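You operate a simulated robot arm through the tools that you are given. There is no shell and no other tool. Be economical: measure what you need, move in short steps, check, and stop when the job is done.

Carry out the task below with a simulated robot arm. There is one attempt and no reset: what you move stays moved.

TASK
Put the 150 number plate carrier from the core bench plate on the black baking tray and the 95 number plate carrier on top of the grey cassette.

It is judged by the outcome, as a careful person would: the job done as asked, and still so three seconds after it is handed in. It fails if anything else is knocked over, pushed out of place, dropped, spilled or broken.

THE ROBOT
A 7-joint arm with a two-finger parallel gripper, fixed in place. Base frame: the origin is at the foot of the arm, x ahead of it, y to its left, z up; the work surface is at about z = 0. Lengths are in mm, angles in degrees, forces in N, time in s.
With the tool pointing down near the work surface it reaches from about 240 to 620 mm from the base axis. Its first joint turns from -66.0 to 66.0 degrees. Payload 2.6 kg.
Tool frame: the origin (TCP) lies between the finger pads and is the grasp point; the fingertips stand 30 mm ahead of it; z points along the fingers, y is the line along which they close. The gripper opens to 94 mm. The fingers are 28 mm wide and 10 mm thick; the gripper's body (50 by 96 mm) begins 55 mm behind the TCP.
Orientation is told as [roll, pitch, yaw] about the base's x, y, z axes, in that order, counted from this pose: with the fingers straight down and closing along the base's y, the tool's x points along the base's -x, its y along +y and its z along -z.

THE INTERFACE
- The arm moves only by the tool send_rows. Its argument "motion" is a list of rows, each an object (a shift or turn left out is 0, a gripper value left out holds the last) with "delta_pos": the shift along the tool's x, y, z in cm, a list of three; "angular": the turn, a rotation vector about the tool's x, y, z in degrees, a list of three; "claw": the finger opening in cm, from 0 to 9.4. In form: [{"delta_pos": [x, y, z], "angular": [wx, wy, wz], "claw": claw}, ...]. A call has 1 to 10 rows; each row shifts and turns the commanded pose from where the row before left it, along the tool's axes as they then stand. A row lasts 0.2 s, in which the tool goes at most 50 mm and 8.6 degrees; a call with a longer step from one row to the next is refused whole, and so is a gripper value outside its range. A pose out of reach is approached as far as the arm can. The call stops where the force on the tool passes 40 N (or 10 N more than at its start, if that is more) or the arm is blocked; 0.2 s more then pass. The fingers move at their own pace (about 72 mm/s each) and stop on an object; they squeeze with about 39 N. The grip force told is the motor's: it shows also when the fingers shut on nothing. Time passes only in rows, and 0.2 s behind the last, so rows that do not move let the fingers close. It gives the time, the measured TCP pose, the force on the tool (base axes), the opening and the grip force at its end, in the units of the frame above (readings bear some noise).
- Cameras (640 x 400 px; columns grow to the right, rows downward): "scene" is fixed at [37.3, 432.6, 567.4]; the picture's right is [-0.75, -0.66, 0.00], its down [-0.36, 0.41, -0.84] and it looks along [0.55, -0.63, -0.54] (base axes); focal length 327 px, centre (320, 200). "wrist" rides on the gripper at [-37, 0, -58] in the tool frame; the picture's right is [0.00, -1.00, 0.00], its down [0.97, 0.00, -0.24] and it looks along [0.24, 0.00, 0.97] (tool axes); focal length 218 px, centre (320, 200).
- grab_frame(camera): a new picture of that camera. No time passes.
- measure_at(camera, pixels): there is no depth. For up to 12 entries [column, row, z] of the newest picture of that camera ("zoom" is the newest enlarged one), the place [x, y] in the base frame at which the ray of that pixel passes the height z, good to about 2 mm. No time passes.
- zoom(camera, box): a new picture of the part [left, top, right, bottom] of that camera's present view, enlarged. No time passes.
- sign_off(): hands the job in; it is judged then, once.

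Work in short steps. Measure before you move; look again where a grasp or a placing could have gone wrong, and mend it. You have 60 turns and 20 pictures in all, the two below and enlarged ones among them. Open the gripper and draw the arm clear of the work before you hand the job in, unless the task says otherwise; then end with one line.

The tools are called after ">>>" as a command line: name --argument value ..., lists and objects as JSON in quotes. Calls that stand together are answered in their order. send_rows: Moves the arm, as the interface text tells. Its arguments: {"type":"object","properties":{"motion":{"type":"array"}},"required":["motion"]} The other tools are called the same way: grab_frame (camera) takes a picture; measure_at (camera, pixels) gives the place at which the rays of pixels pass given heights; zoom (camera, box) takes an enlarged picture of a part of a camera's view; sign_off () hands the job in.

At the start:

```text
time_s: 0.0
tool_pos: [363.3, -309.0, 257.4]
tcp_rot: [0.0, 0.0, -0.1]
contact_force: [-0.2, -0.2, 0.1]
grip_width: 94.2
grasp_force: 0.2
```

scene: 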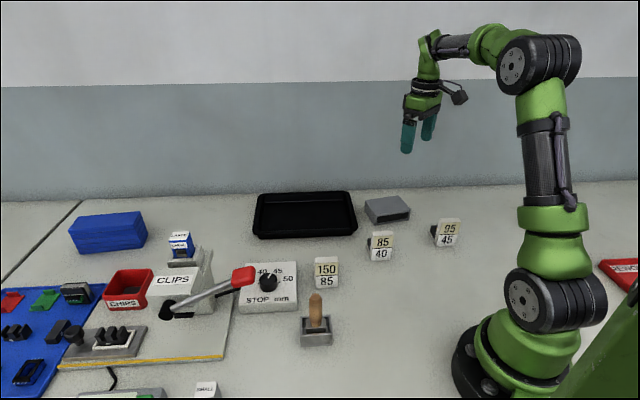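
wrist: 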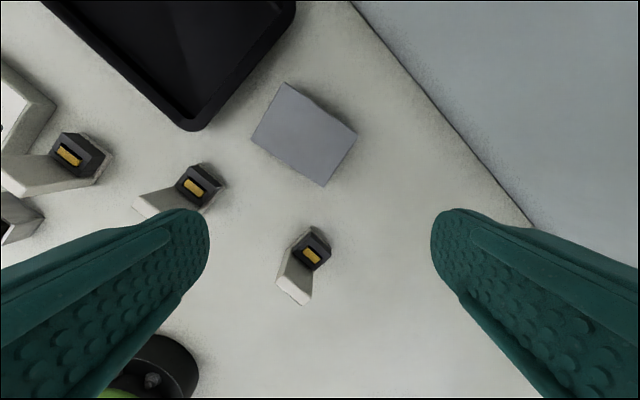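

I see three carriers reading 150/85 at (326,272), 85/40 at (380,245) and 95/45 at (446,232). I'll zoom in to confirm the numbers and shapes.

>>> zoom --camera "scene" --box '[240, 180, 480, 330]'

>>> zoom --camera "wrist" --box '[0, 60, 400, 310]'

```text
2.67 times, centred on (360, 255) of scene
```

zoom: 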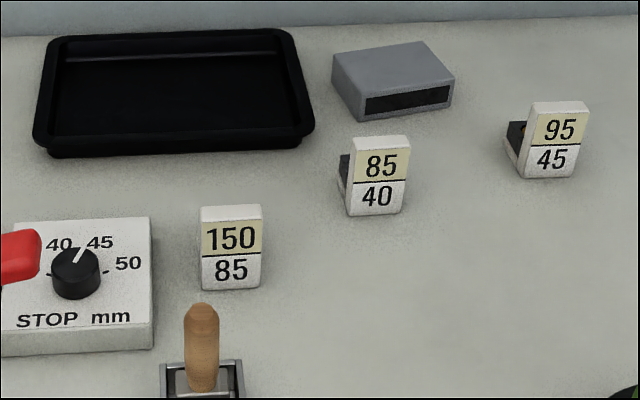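

```text
1.60 times, centred on (200, 185) of wrist
```

zoom: 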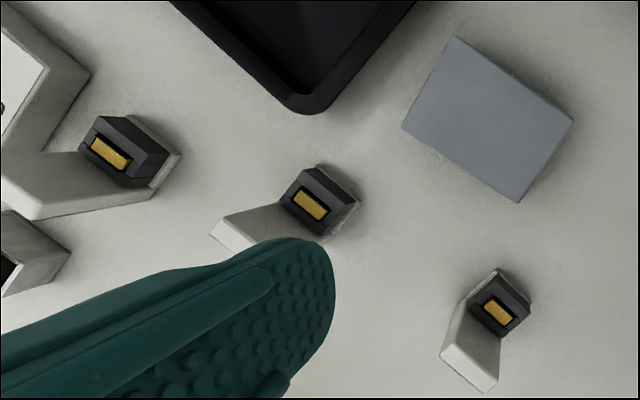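

Numbers confirmed. I'll measure the carriers, the tray and the cassette at several heights.

>>> measure_at --camera "scene" --pixels '[[434.6, 246, 0], [454.9, 246.8, 0], [440.5, 219, 40], [440.5, 219, 50], [460.5, 219.5, 40], [460.5, 219.5, 50], [315.5, 288.5, 0], [337, 288.2, 0], [315.5, 257.5, 40], [315.5, 257.5, 50], [338, 257.3, 40], [338, 257.3, 50]]'

>>> measure_at --camera "zoom" --pixels '[[441, 352, 40], [441, 352, 50], [487, 392, 40], [487, 392, 50], [498, 380, 40], [500, 378, 50], [497, 269, 5], [530, 300, 5], [455, 37, 25], [573, 120, 25], [519, 202, 25], [402, 126, 25]]'

>>> measure_at --camera "scene" --pixels '[[259, 238, 0], [354, 233, 0], [258, 194, 20], [350, 191, 20], [358, 228, 20], [254, 236, 20], [376, 224, 0], [409, 217, 0], [364.5, 200, 25], [400, 196, 25], [410.5, 209, 25], [377, 215, 25]]'

```text
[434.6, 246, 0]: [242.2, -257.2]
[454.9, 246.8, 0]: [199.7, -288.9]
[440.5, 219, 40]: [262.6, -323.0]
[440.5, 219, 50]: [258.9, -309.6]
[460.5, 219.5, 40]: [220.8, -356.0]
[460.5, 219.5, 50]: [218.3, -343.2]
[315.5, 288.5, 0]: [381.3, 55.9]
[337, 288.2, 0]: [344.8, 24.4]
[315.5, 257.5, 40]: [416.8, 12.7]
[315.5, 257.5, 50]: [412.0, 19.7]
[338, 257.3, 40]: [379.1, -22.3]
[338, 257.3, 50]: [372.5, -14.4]
```

```text
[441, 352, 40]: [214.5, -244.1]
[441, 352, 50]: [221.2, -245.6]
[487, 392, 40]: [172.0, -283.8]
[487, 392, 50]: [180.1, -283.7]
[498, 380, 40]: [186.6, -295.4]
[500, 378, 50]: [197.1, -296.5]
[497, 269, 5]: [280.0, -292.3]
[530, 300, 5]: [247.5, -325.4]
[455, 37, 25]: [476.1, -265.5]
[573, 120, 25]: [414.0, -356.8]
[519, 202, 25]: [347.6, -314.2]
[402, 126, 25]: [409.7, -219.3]
```

```text
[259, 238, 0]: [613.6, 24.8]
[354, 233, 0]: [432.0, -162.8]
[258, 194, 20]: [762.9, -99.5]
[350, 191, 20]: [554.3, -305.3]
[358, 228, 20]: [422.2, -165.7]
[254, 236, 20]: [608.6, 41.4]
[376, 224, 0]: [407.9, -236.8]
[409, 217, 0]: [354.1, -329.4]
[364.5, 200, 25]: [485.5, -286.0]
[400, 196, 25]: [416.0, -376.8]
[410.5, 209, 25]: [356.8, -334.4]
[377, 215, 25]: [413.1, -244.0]
```

The plate of the 95 carrier stands at about (221,-273), its face along (-0.8,-0.6), and is roughly 75–80 high. I'll move above it and turn to yaw 37 so the fingers close across the plate's thickness.

>>> send_rows --motion '[{"delta_pos": [4.6, 1.0, 0], "angular": [0, 0, -7.4]}, {"delta_pos": [3.0, 3.0, 0], "angular": [0, 0, -7.4]}, {"delta_pos": [3.5, 2.0, 0], "angular": [0, 0, -7.4]}, {"angular": [0, 0, -7.4]}, {"angular": [0, 0, -7.4]}, {}]'

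>>> grab_frame --camera "wrist"

```text
time_s: 1.4
tool_pos: [244.4, -261.9, 257.9]
tcp_rot: [0.0, -0.1, 37.0]
contact_force: [-0.3, 0.0, 0.3]
grip_width: 94.0
grasp_force: 0.1
```

```text
15 pictures are left
```

wrist: 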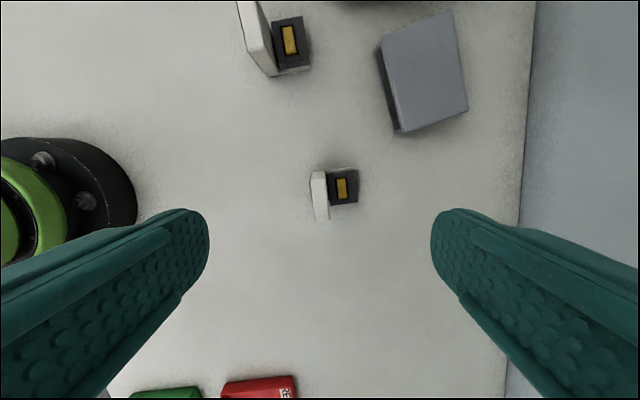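

The plate is at (318,195), nearly aligned with the image's vertical. I'll zoom in for its exact geometry.

>>> zoom --camera "wrist" --box '[270, 150, 390, 225]'

```text
5.33 times, centred on (330, 188) of wrist
```

zoom: 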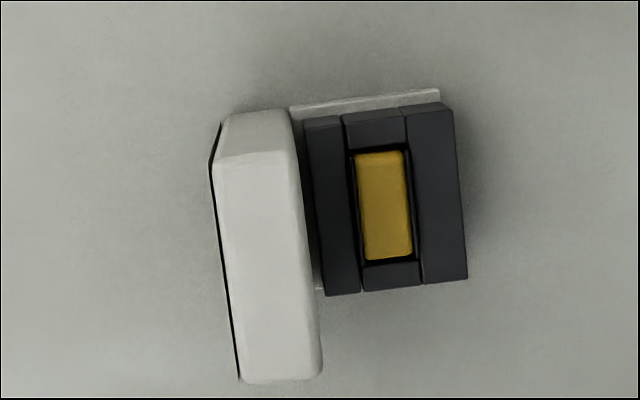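

>>> measure_at --camera "zoom" --pixels '[[214, 160, 74], [298, 150, 74], [322, 375, 74], [240, 383, 74], [268, 267, 74], [460, 105, 25], [467, 278, 25]]'

```text
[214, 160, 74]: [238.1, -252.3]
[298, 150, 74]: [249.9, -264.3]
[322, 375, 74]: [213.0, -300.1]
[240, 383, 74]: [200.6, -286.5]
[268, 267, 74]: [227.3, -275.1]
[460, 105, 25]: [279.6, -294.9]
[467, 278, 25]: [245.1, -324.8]
```

The plate's top is centred at (225.5,-276), yaw about 43, 17 thick and 74 high. I'll centre over it and descend to z≈70, keeping the fingertips above the block at about 26.

>>> send_rows --motion '[{"delta_pos": [2.36, 0, 0], "angular": [0, 0, -5.5], "claw": 7.0}, {"delta_pos": [0, 0, 4.5]}, {"delta_pos": [0, 0, 4.5]}, {"delta_pos": [0, 0, 4.5]}, {"delta_pos": [0, 0, 3.0]}, {"delta_pos": [0, 0, 2.3]}, {}]'

>>> grab_frame --camera "wrist"

```text
time_s: 3.0
tool_pos: [224.8, -276.8, 67.7]
tcp_rot: [0.0, -0.1, 42.4]
contact_force: [-1.1, 0.2, -0.1]
grip_width: 69.9
grasp_force: 0.1
```

```text
13 pictures are left
```

wrist: 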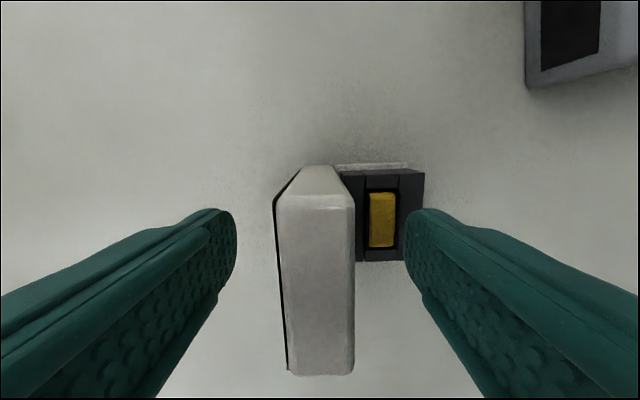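

The plate sits centred between the fingers at (318,290) and the block is below the fingertips. I'll close and lift a little.

>>> send_rows --motion '[{"claw": 1.0}, {"claw": 1.0}, {"claw": 1.0}, {"claw": 1.0}, {"delta_pos": [0, 0, -1.5]}, {}]'

>>> grab_frame --camera "wrist"

```text
time_s: 4.4
tool_pos: [225.0, -276.1, 83.6]
tcp_rot: [-0.1, -0.1, 42.4]
contact_force: [-0.1, 0.1, -2.2]
grip_width: 22.1
grasp_force: 38.9
```

```text
12 pictures are left
```

wrist: 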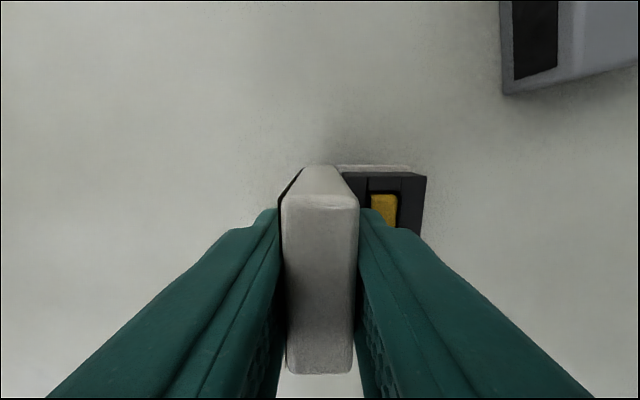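

The carrier is held (grip opening 22, about 2 N of weight). I'll lift to z≈150, carry it over the cassette to TCP (396,-280), and turn to yaw 56 to align with it.

>>> send_rows --motion '[{"delta_pos": [0, 0, -3.4]}, {"delta_pos": [0, 0, -3.2]}, {"delta_pos": [-3.09, -2.955, 0]}, {"delta_pos": [-3.09, -2.955, 0]}, {"delta_pos": [-3.09, -2.955, 0]}, {"delta_pos": [-3.09, -2.955, 0]}, {"angular": [0, 0, -6.8]}, {"angular": [0, 0, -6.8]}, {}]'

>>> grab_frame --camera "wrist"

>>> zoom --camera "scene" --box '[300, 120, 460, 220]'

```text
time_s: 6.4
tool_pos: [397.7, -281.9, 150.8]
tcp_rot: [-0.1, 0.0, 56.2]
contact_force: [-0.4, -0.2, -1.6]
grip_width: 21.8
grasp_force: 39.1
```

```text
11 pictures are left
```

wrist: 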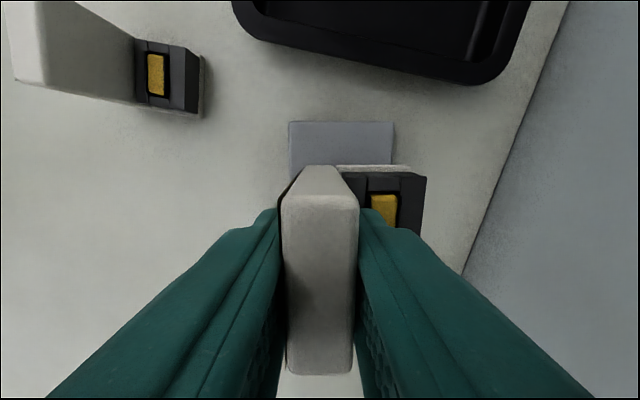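

```text
4.00 times, centred on (380, 170) of scene
```

zoom: 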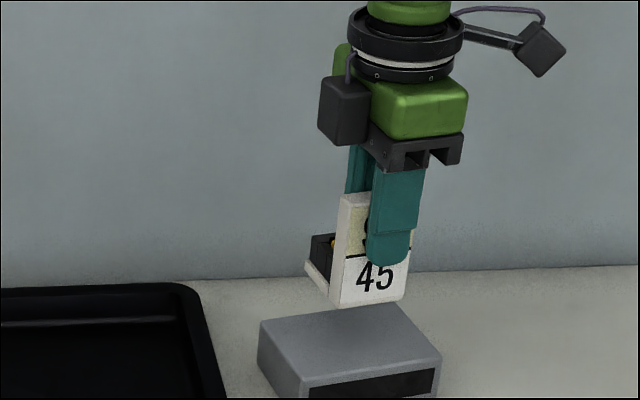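

The cassette's upper edge shows at (289,122)–(394,123), parallel to the carrier. I'll check the corner positions.

>>> measure_at --camera "wrist" --pixels '[[289, 122, 40], [394, 123, 40], [289, 122, 35], [394, 123, 35], [290, 165, 40]]'

>>> measure_at --camera "scene" --pixels '[[365, 201, 40], [365, 201, 35], [365, 201, 30], [376, 215.5, 40], [376, 215.5, 35], [410, 209.5, 40], [410, 209.5, 35], [399, 196, 40]]'

```text
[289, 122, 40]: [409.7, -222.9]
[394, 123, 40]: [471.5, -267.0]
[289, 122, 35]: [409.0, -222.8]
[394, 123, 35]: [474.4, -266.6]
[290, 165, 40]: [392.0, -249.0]
```

```text
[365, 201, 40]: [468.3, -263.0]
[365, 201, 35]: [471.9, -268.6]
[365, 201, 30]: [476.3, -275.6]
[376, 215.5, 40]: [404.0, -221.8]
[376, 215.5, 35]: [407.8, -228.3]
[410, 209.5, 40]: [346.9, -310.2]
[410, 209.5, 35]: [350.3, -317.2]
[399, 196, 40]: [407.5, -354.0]
```

The cassette top is at z≈38 and the carrier is centred with margins of about 6–12 front and back. I'll lower it, slowly near contact.

>>> send_rows --motion '[{"delta_pos": [0, 0, 2.0]}, {"delta_pos": [0, 0, 1.8]}, {"delta_pos": [0, 0, 0.3]}, {"delta_pos": [0, 0, 0.15]}, {"delta_pos": [0, 0, 0.1]}, {}]'

```text
time_s: 7.8
tool_pos: [397.8, -279.9, 109.4]
tcp_rot: [-0.3, -0.1, 56.0]
contact_force: [-4.9, 2.4, 14.5]
grip_width: 21.8
grasp_force: 39.0
```

Contact shows at 14.5 N. I'll check in the scene view before releasing.

>>> zoom --camera "scene" --box '[340, 150, 436, 230]'

```text
5.00 times, centred on (388, 190) of scene
```

zoom: 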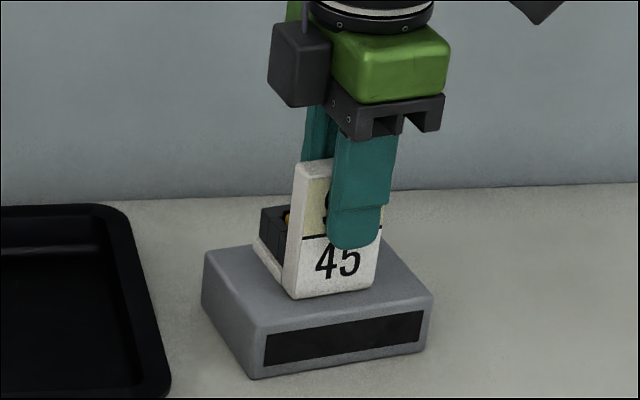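

It sits flat on the cassette. I'll open and retreat upward.

>>> send_rows --motion '[{"claw": 3.0}, {"claw": 5.0}, {"claw": 6.0}, {"claw": 6.0}, {"delta_pos": [0, 0, -3.0]}, {"delta_pos": [0, 0, -4.5]}, {"delta_pos": [0, 0, -4.5]}, {"delta_pos": [0, 0, -4.0]}, {}]'

>>> grab_frame --camera "scene"

```text
time_s: 9.8
tool_pos: [395.2, -280.1, 267.1]
tcp_rot: [-0.1, 0.0, 56.0]
contact_force: [-0.9, 0.2, -0.3]
grip_width: 59.7
grasp_force: 0.0
```

```text
8 pictures are left
```

scene: 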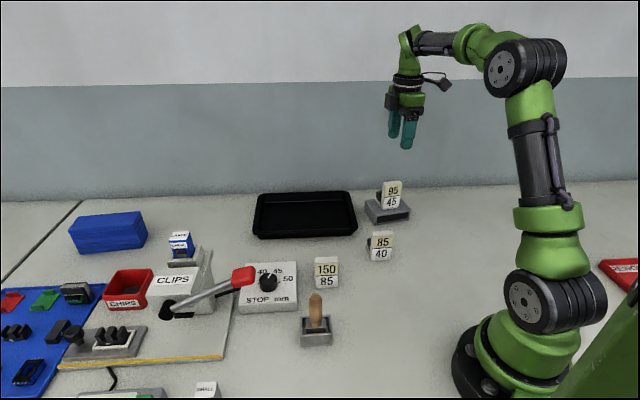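

The 95 carrier stands on the cassette. Now I'll move high over the 150 carrier near (372,30) and turn to yaw 42.

>>> send_rows --motion '[{"delta_pos": [-3.49, 2.75, 0]}, {"delta_pos": [-3.49, 2.75, 0]}, {"delta_pos": [-3.49, 2.75, 0]}, {"delta_pos": [-3.49, 2.75, 0]}, {"delta_pos": [-3.49, 2.75, 0]}, {"delta_pos": [-3.49, 2.75, 0]}, {"delta_pos": [-3.49, 2.75, 0]}, {"angular": [0, 0, 7]}, {"angular": [0, 0, 7]}, {}]'

>>> zoom --camera "wrist" --box '[200, 80, 440, 230]'

```text
time_s: 12.0
tool_pos: [374.0, 30.2, 265.9]
tcp_rot: [-0.2, 0.0, 42.0]
contact_force: [0.7, -0.8, -0.1]
grip_width: 59.8
grasp_force: 0.1
```

```text
2.67 times, centred on (320, 155) of wrist
```

zoom: 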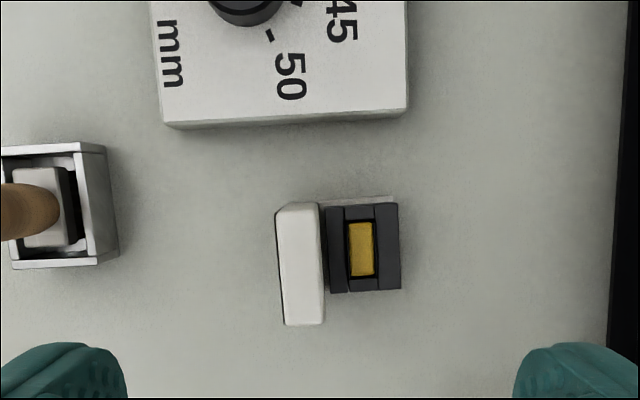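

>>> measure_at --camera "zoom" --pixels '[[276, 213, 74], [319, 210, 74], [324, 323, 74], [285, 325, 74], [404, 118, 30], [175, 127, 30], [120, 250, 30], [399, 205, 25], [401, 288, 25]]'

```text
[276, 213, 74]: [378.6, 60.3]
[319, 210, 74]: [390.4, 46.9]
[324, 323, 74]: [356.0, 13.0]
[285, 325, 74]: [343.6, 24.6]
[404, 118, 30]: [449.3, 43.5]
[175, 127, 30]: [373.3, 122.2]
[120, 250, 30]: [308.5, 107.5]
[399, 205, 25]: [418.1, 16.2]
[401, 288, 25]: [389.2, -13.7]
```

The plate is centred at (367,36), yaw 45, with the stop box and plunger clear of the fingers. I'll centre over it and descend.

>>> send_rows --motion '[{"delta_pos": [0.12, 0.91, 0], "angular": [0, 0, -3]}, {"delta_pos": [0, 0, 4.5]}, {"delta_pos": [0, 0, 4.5]}, {"delta_pos": [0, 0, 4.5]}, {"delta_pos": [0, 0, 3.3]}, {"delta_pos": [0, 0, 2.9]}, {}]'

>>> grab_frame --camera "wrist"

```text
time_s: 13.6
tool_pos: [366.6, 35.2, 69.5]
tcp_rot: [-0.1, -0.1, 45.0]
contact_force: [0.2, -0.1, 0.7]
grip_width: 60.1
grasp_force: 0.0
```

```text
6 pictures are left
```

wrist: 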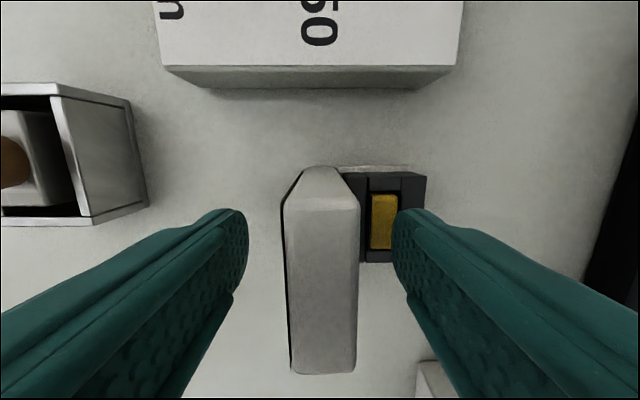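

Well centred. I'll close and lift to about z=150.

>>> send_rows --motion '[{"claw": 1.0}, {"claw": 1.0}, {"claw": 1.0}, {"claw": 1.0}, {"delta_pos": [0, 0, -2]}, {"delta_pos": [0, 0, -3]}, {"delta_pos": [0, 0, -3.5]}, {}]'

```text
time_s: 15.4
tool_pos: [366.2, 36.7, 155.6]
tcp_rot: [-0.1, -0.1, 45.0]
contact_force: [-0.8, -0.3, -1.4]
grip_width: 21.9
grasp_force: 38.4
```

Held at 21.9. I'll carry it over the tray to TCP (547,-118).

>>> send_rows --motion '[{"delta_pos": [-0.32, -3.92, 0]}, {"delta_pos": [-0.32, -3.92, 0]}, {"delta_pos": [-0.32, -3.92, 0]}, {"delta_pos": [-0.32, -3.92, 0]}, {"delta_pos": [-0.32, -3.92, 0]}, {"delta_pos": [-0.32, -3.92, 0]}, {}]'

>>> grab_frame --camera "wrist"

>>> grab_frame --camera "scene"

```text
time_s: 17.0
tool_pos: [545.9, -115.8, 154.1]
tcp_rot: [-0.1, 0.0, 45.0]
contact_force: [0.1, 0.2, -2.2]
grip_width: 22.1
grasp_force: 39.4
```

```text
5 pictures are left
```

wrist: 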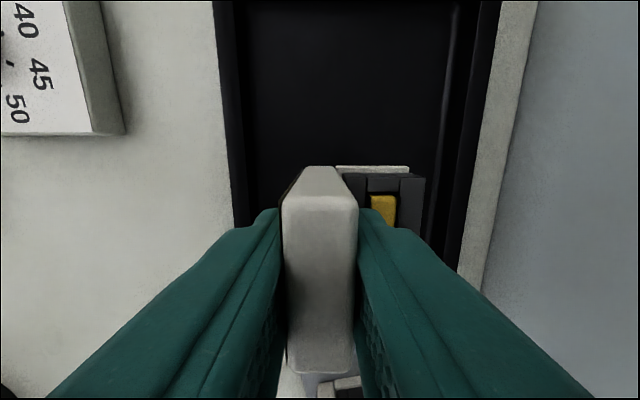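

```text
4 pictures are left
```

scene: 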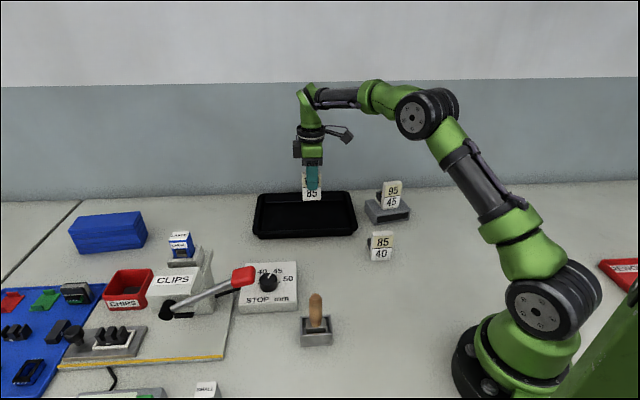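

The tray floor spans columns ~252–425 near row 190. I'll measure it relative to the carrier.

>>> measure_at --camera "wrist" --pixels '[[253, 190, 5], [430, 190, 5], [232, 190, 25], [475, 190, 25]]'

```text
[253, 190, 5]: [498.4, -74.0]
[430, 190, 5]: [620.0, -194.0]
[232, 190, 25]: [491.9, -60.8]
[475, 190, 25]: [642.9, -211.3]
```

Margins of about 50 on both sides. I'll lower it, slowly near the floor.

>>> send_rows --motion '[{"delta_pos": [0, 0, 3.5]}, {"delta_pos": [0, 0, 3.0]}, {"delta_pos": [0, 0, 0.7]}, {"delta_pos": [0, 0, 0.3]}, {"delta_pos": [0, 0, 0.2]}, {}]'

```text
time_s: 18.4
tool_pos: [547.9, -118.2, 77.7]
tcp_rot: [-0.1, 0.0, 45.1]
contact_force: [-0.4, -0.4, -1.8]
grip_width: 22.0
grasp_force: 39.0
```

>>> send_rows --motion '[{"delta_pos": [0, 0, 0.2]}, {"delta_pos": [0, 0, 0.15]}, {}]'

```text
time_s: 19.2
tool_pos: [546.1, -117.7, 74.8]
tcp_rot: [-0.1, 0.0, 45.0]
contact_force: [0.8, -1.5, -0.6]
grip_width: 21.9
grasp_force: 38.9
```

Almost no load change yet; I'll continue in small steps.

>>> send_rows --motion '[{"delta_pos": [0, 0, 0.12]}, {}]'

```text
time_s: 19.8
tool_pos: [547.5, -118.0, 73.5]
tcp_rot: [-0.2, -0.1, 44.9]
contact_force: [0.4, 0.2, -1.3]
grip_width: 21.8
grasp_force: 38.8
```

>>> send_rows --motion '[{"delta_pos": [0, 0, 0.12]}, {"delta_pos": [0, 0, 0.1]}, {}]'

```text
time_s: 20.6
tool_pos: [546.8, -117.2, 73.2]
tcp_rot: [-0.3, -0.1, 44.9]
contact_force: [-6.8, 0.6, 18.4]
grip_width: 22.2
grasp_force: 39.1
```

Contact at 18 N, so it's on the tray floor. I'll release and retreat up.

>>> send_rows --motion '[{"claw": 3.0}, {"claw": 5.0}, {"claw": 6.0}, {"claw": 6.0}, {"delta_pos": [0, 0, -3.0]}, {"delta_pos": [0, 0, -4.5]}, {"delta_pos": [0, 0, -4.5]}, {"delta_pos": [0, 0, -4.0]}, {}]'

>>> zoom --camera "scene" --box '[220, 140, 476, 300]'

```text
time_s: 22.6
tool_pos: [544.1, -117.3, 231.5]
tcp_rot: [-0.2, -0.1, 44.9]
contact_force: [-0.2, -0.2, 0.6]
grip_width: 60.2
grasp_force: 0.0
```

```text
2.50 times, centred on (348, 220) of scene
```

zoom: 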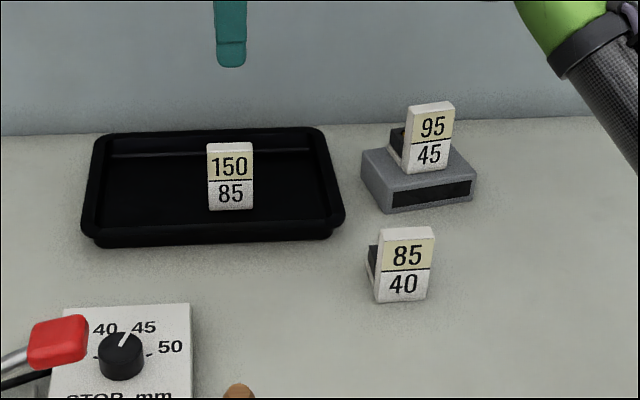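

Both carriers stand upright where they were asked for, nothing else has moved, and the gripper is open and clear.

>>> sign_off

```text
The job is handed in.
```

The 150 carrier is standing on the black baking tray and the 95 carrier is on top of the grey cassette, with nothing else disturbed.
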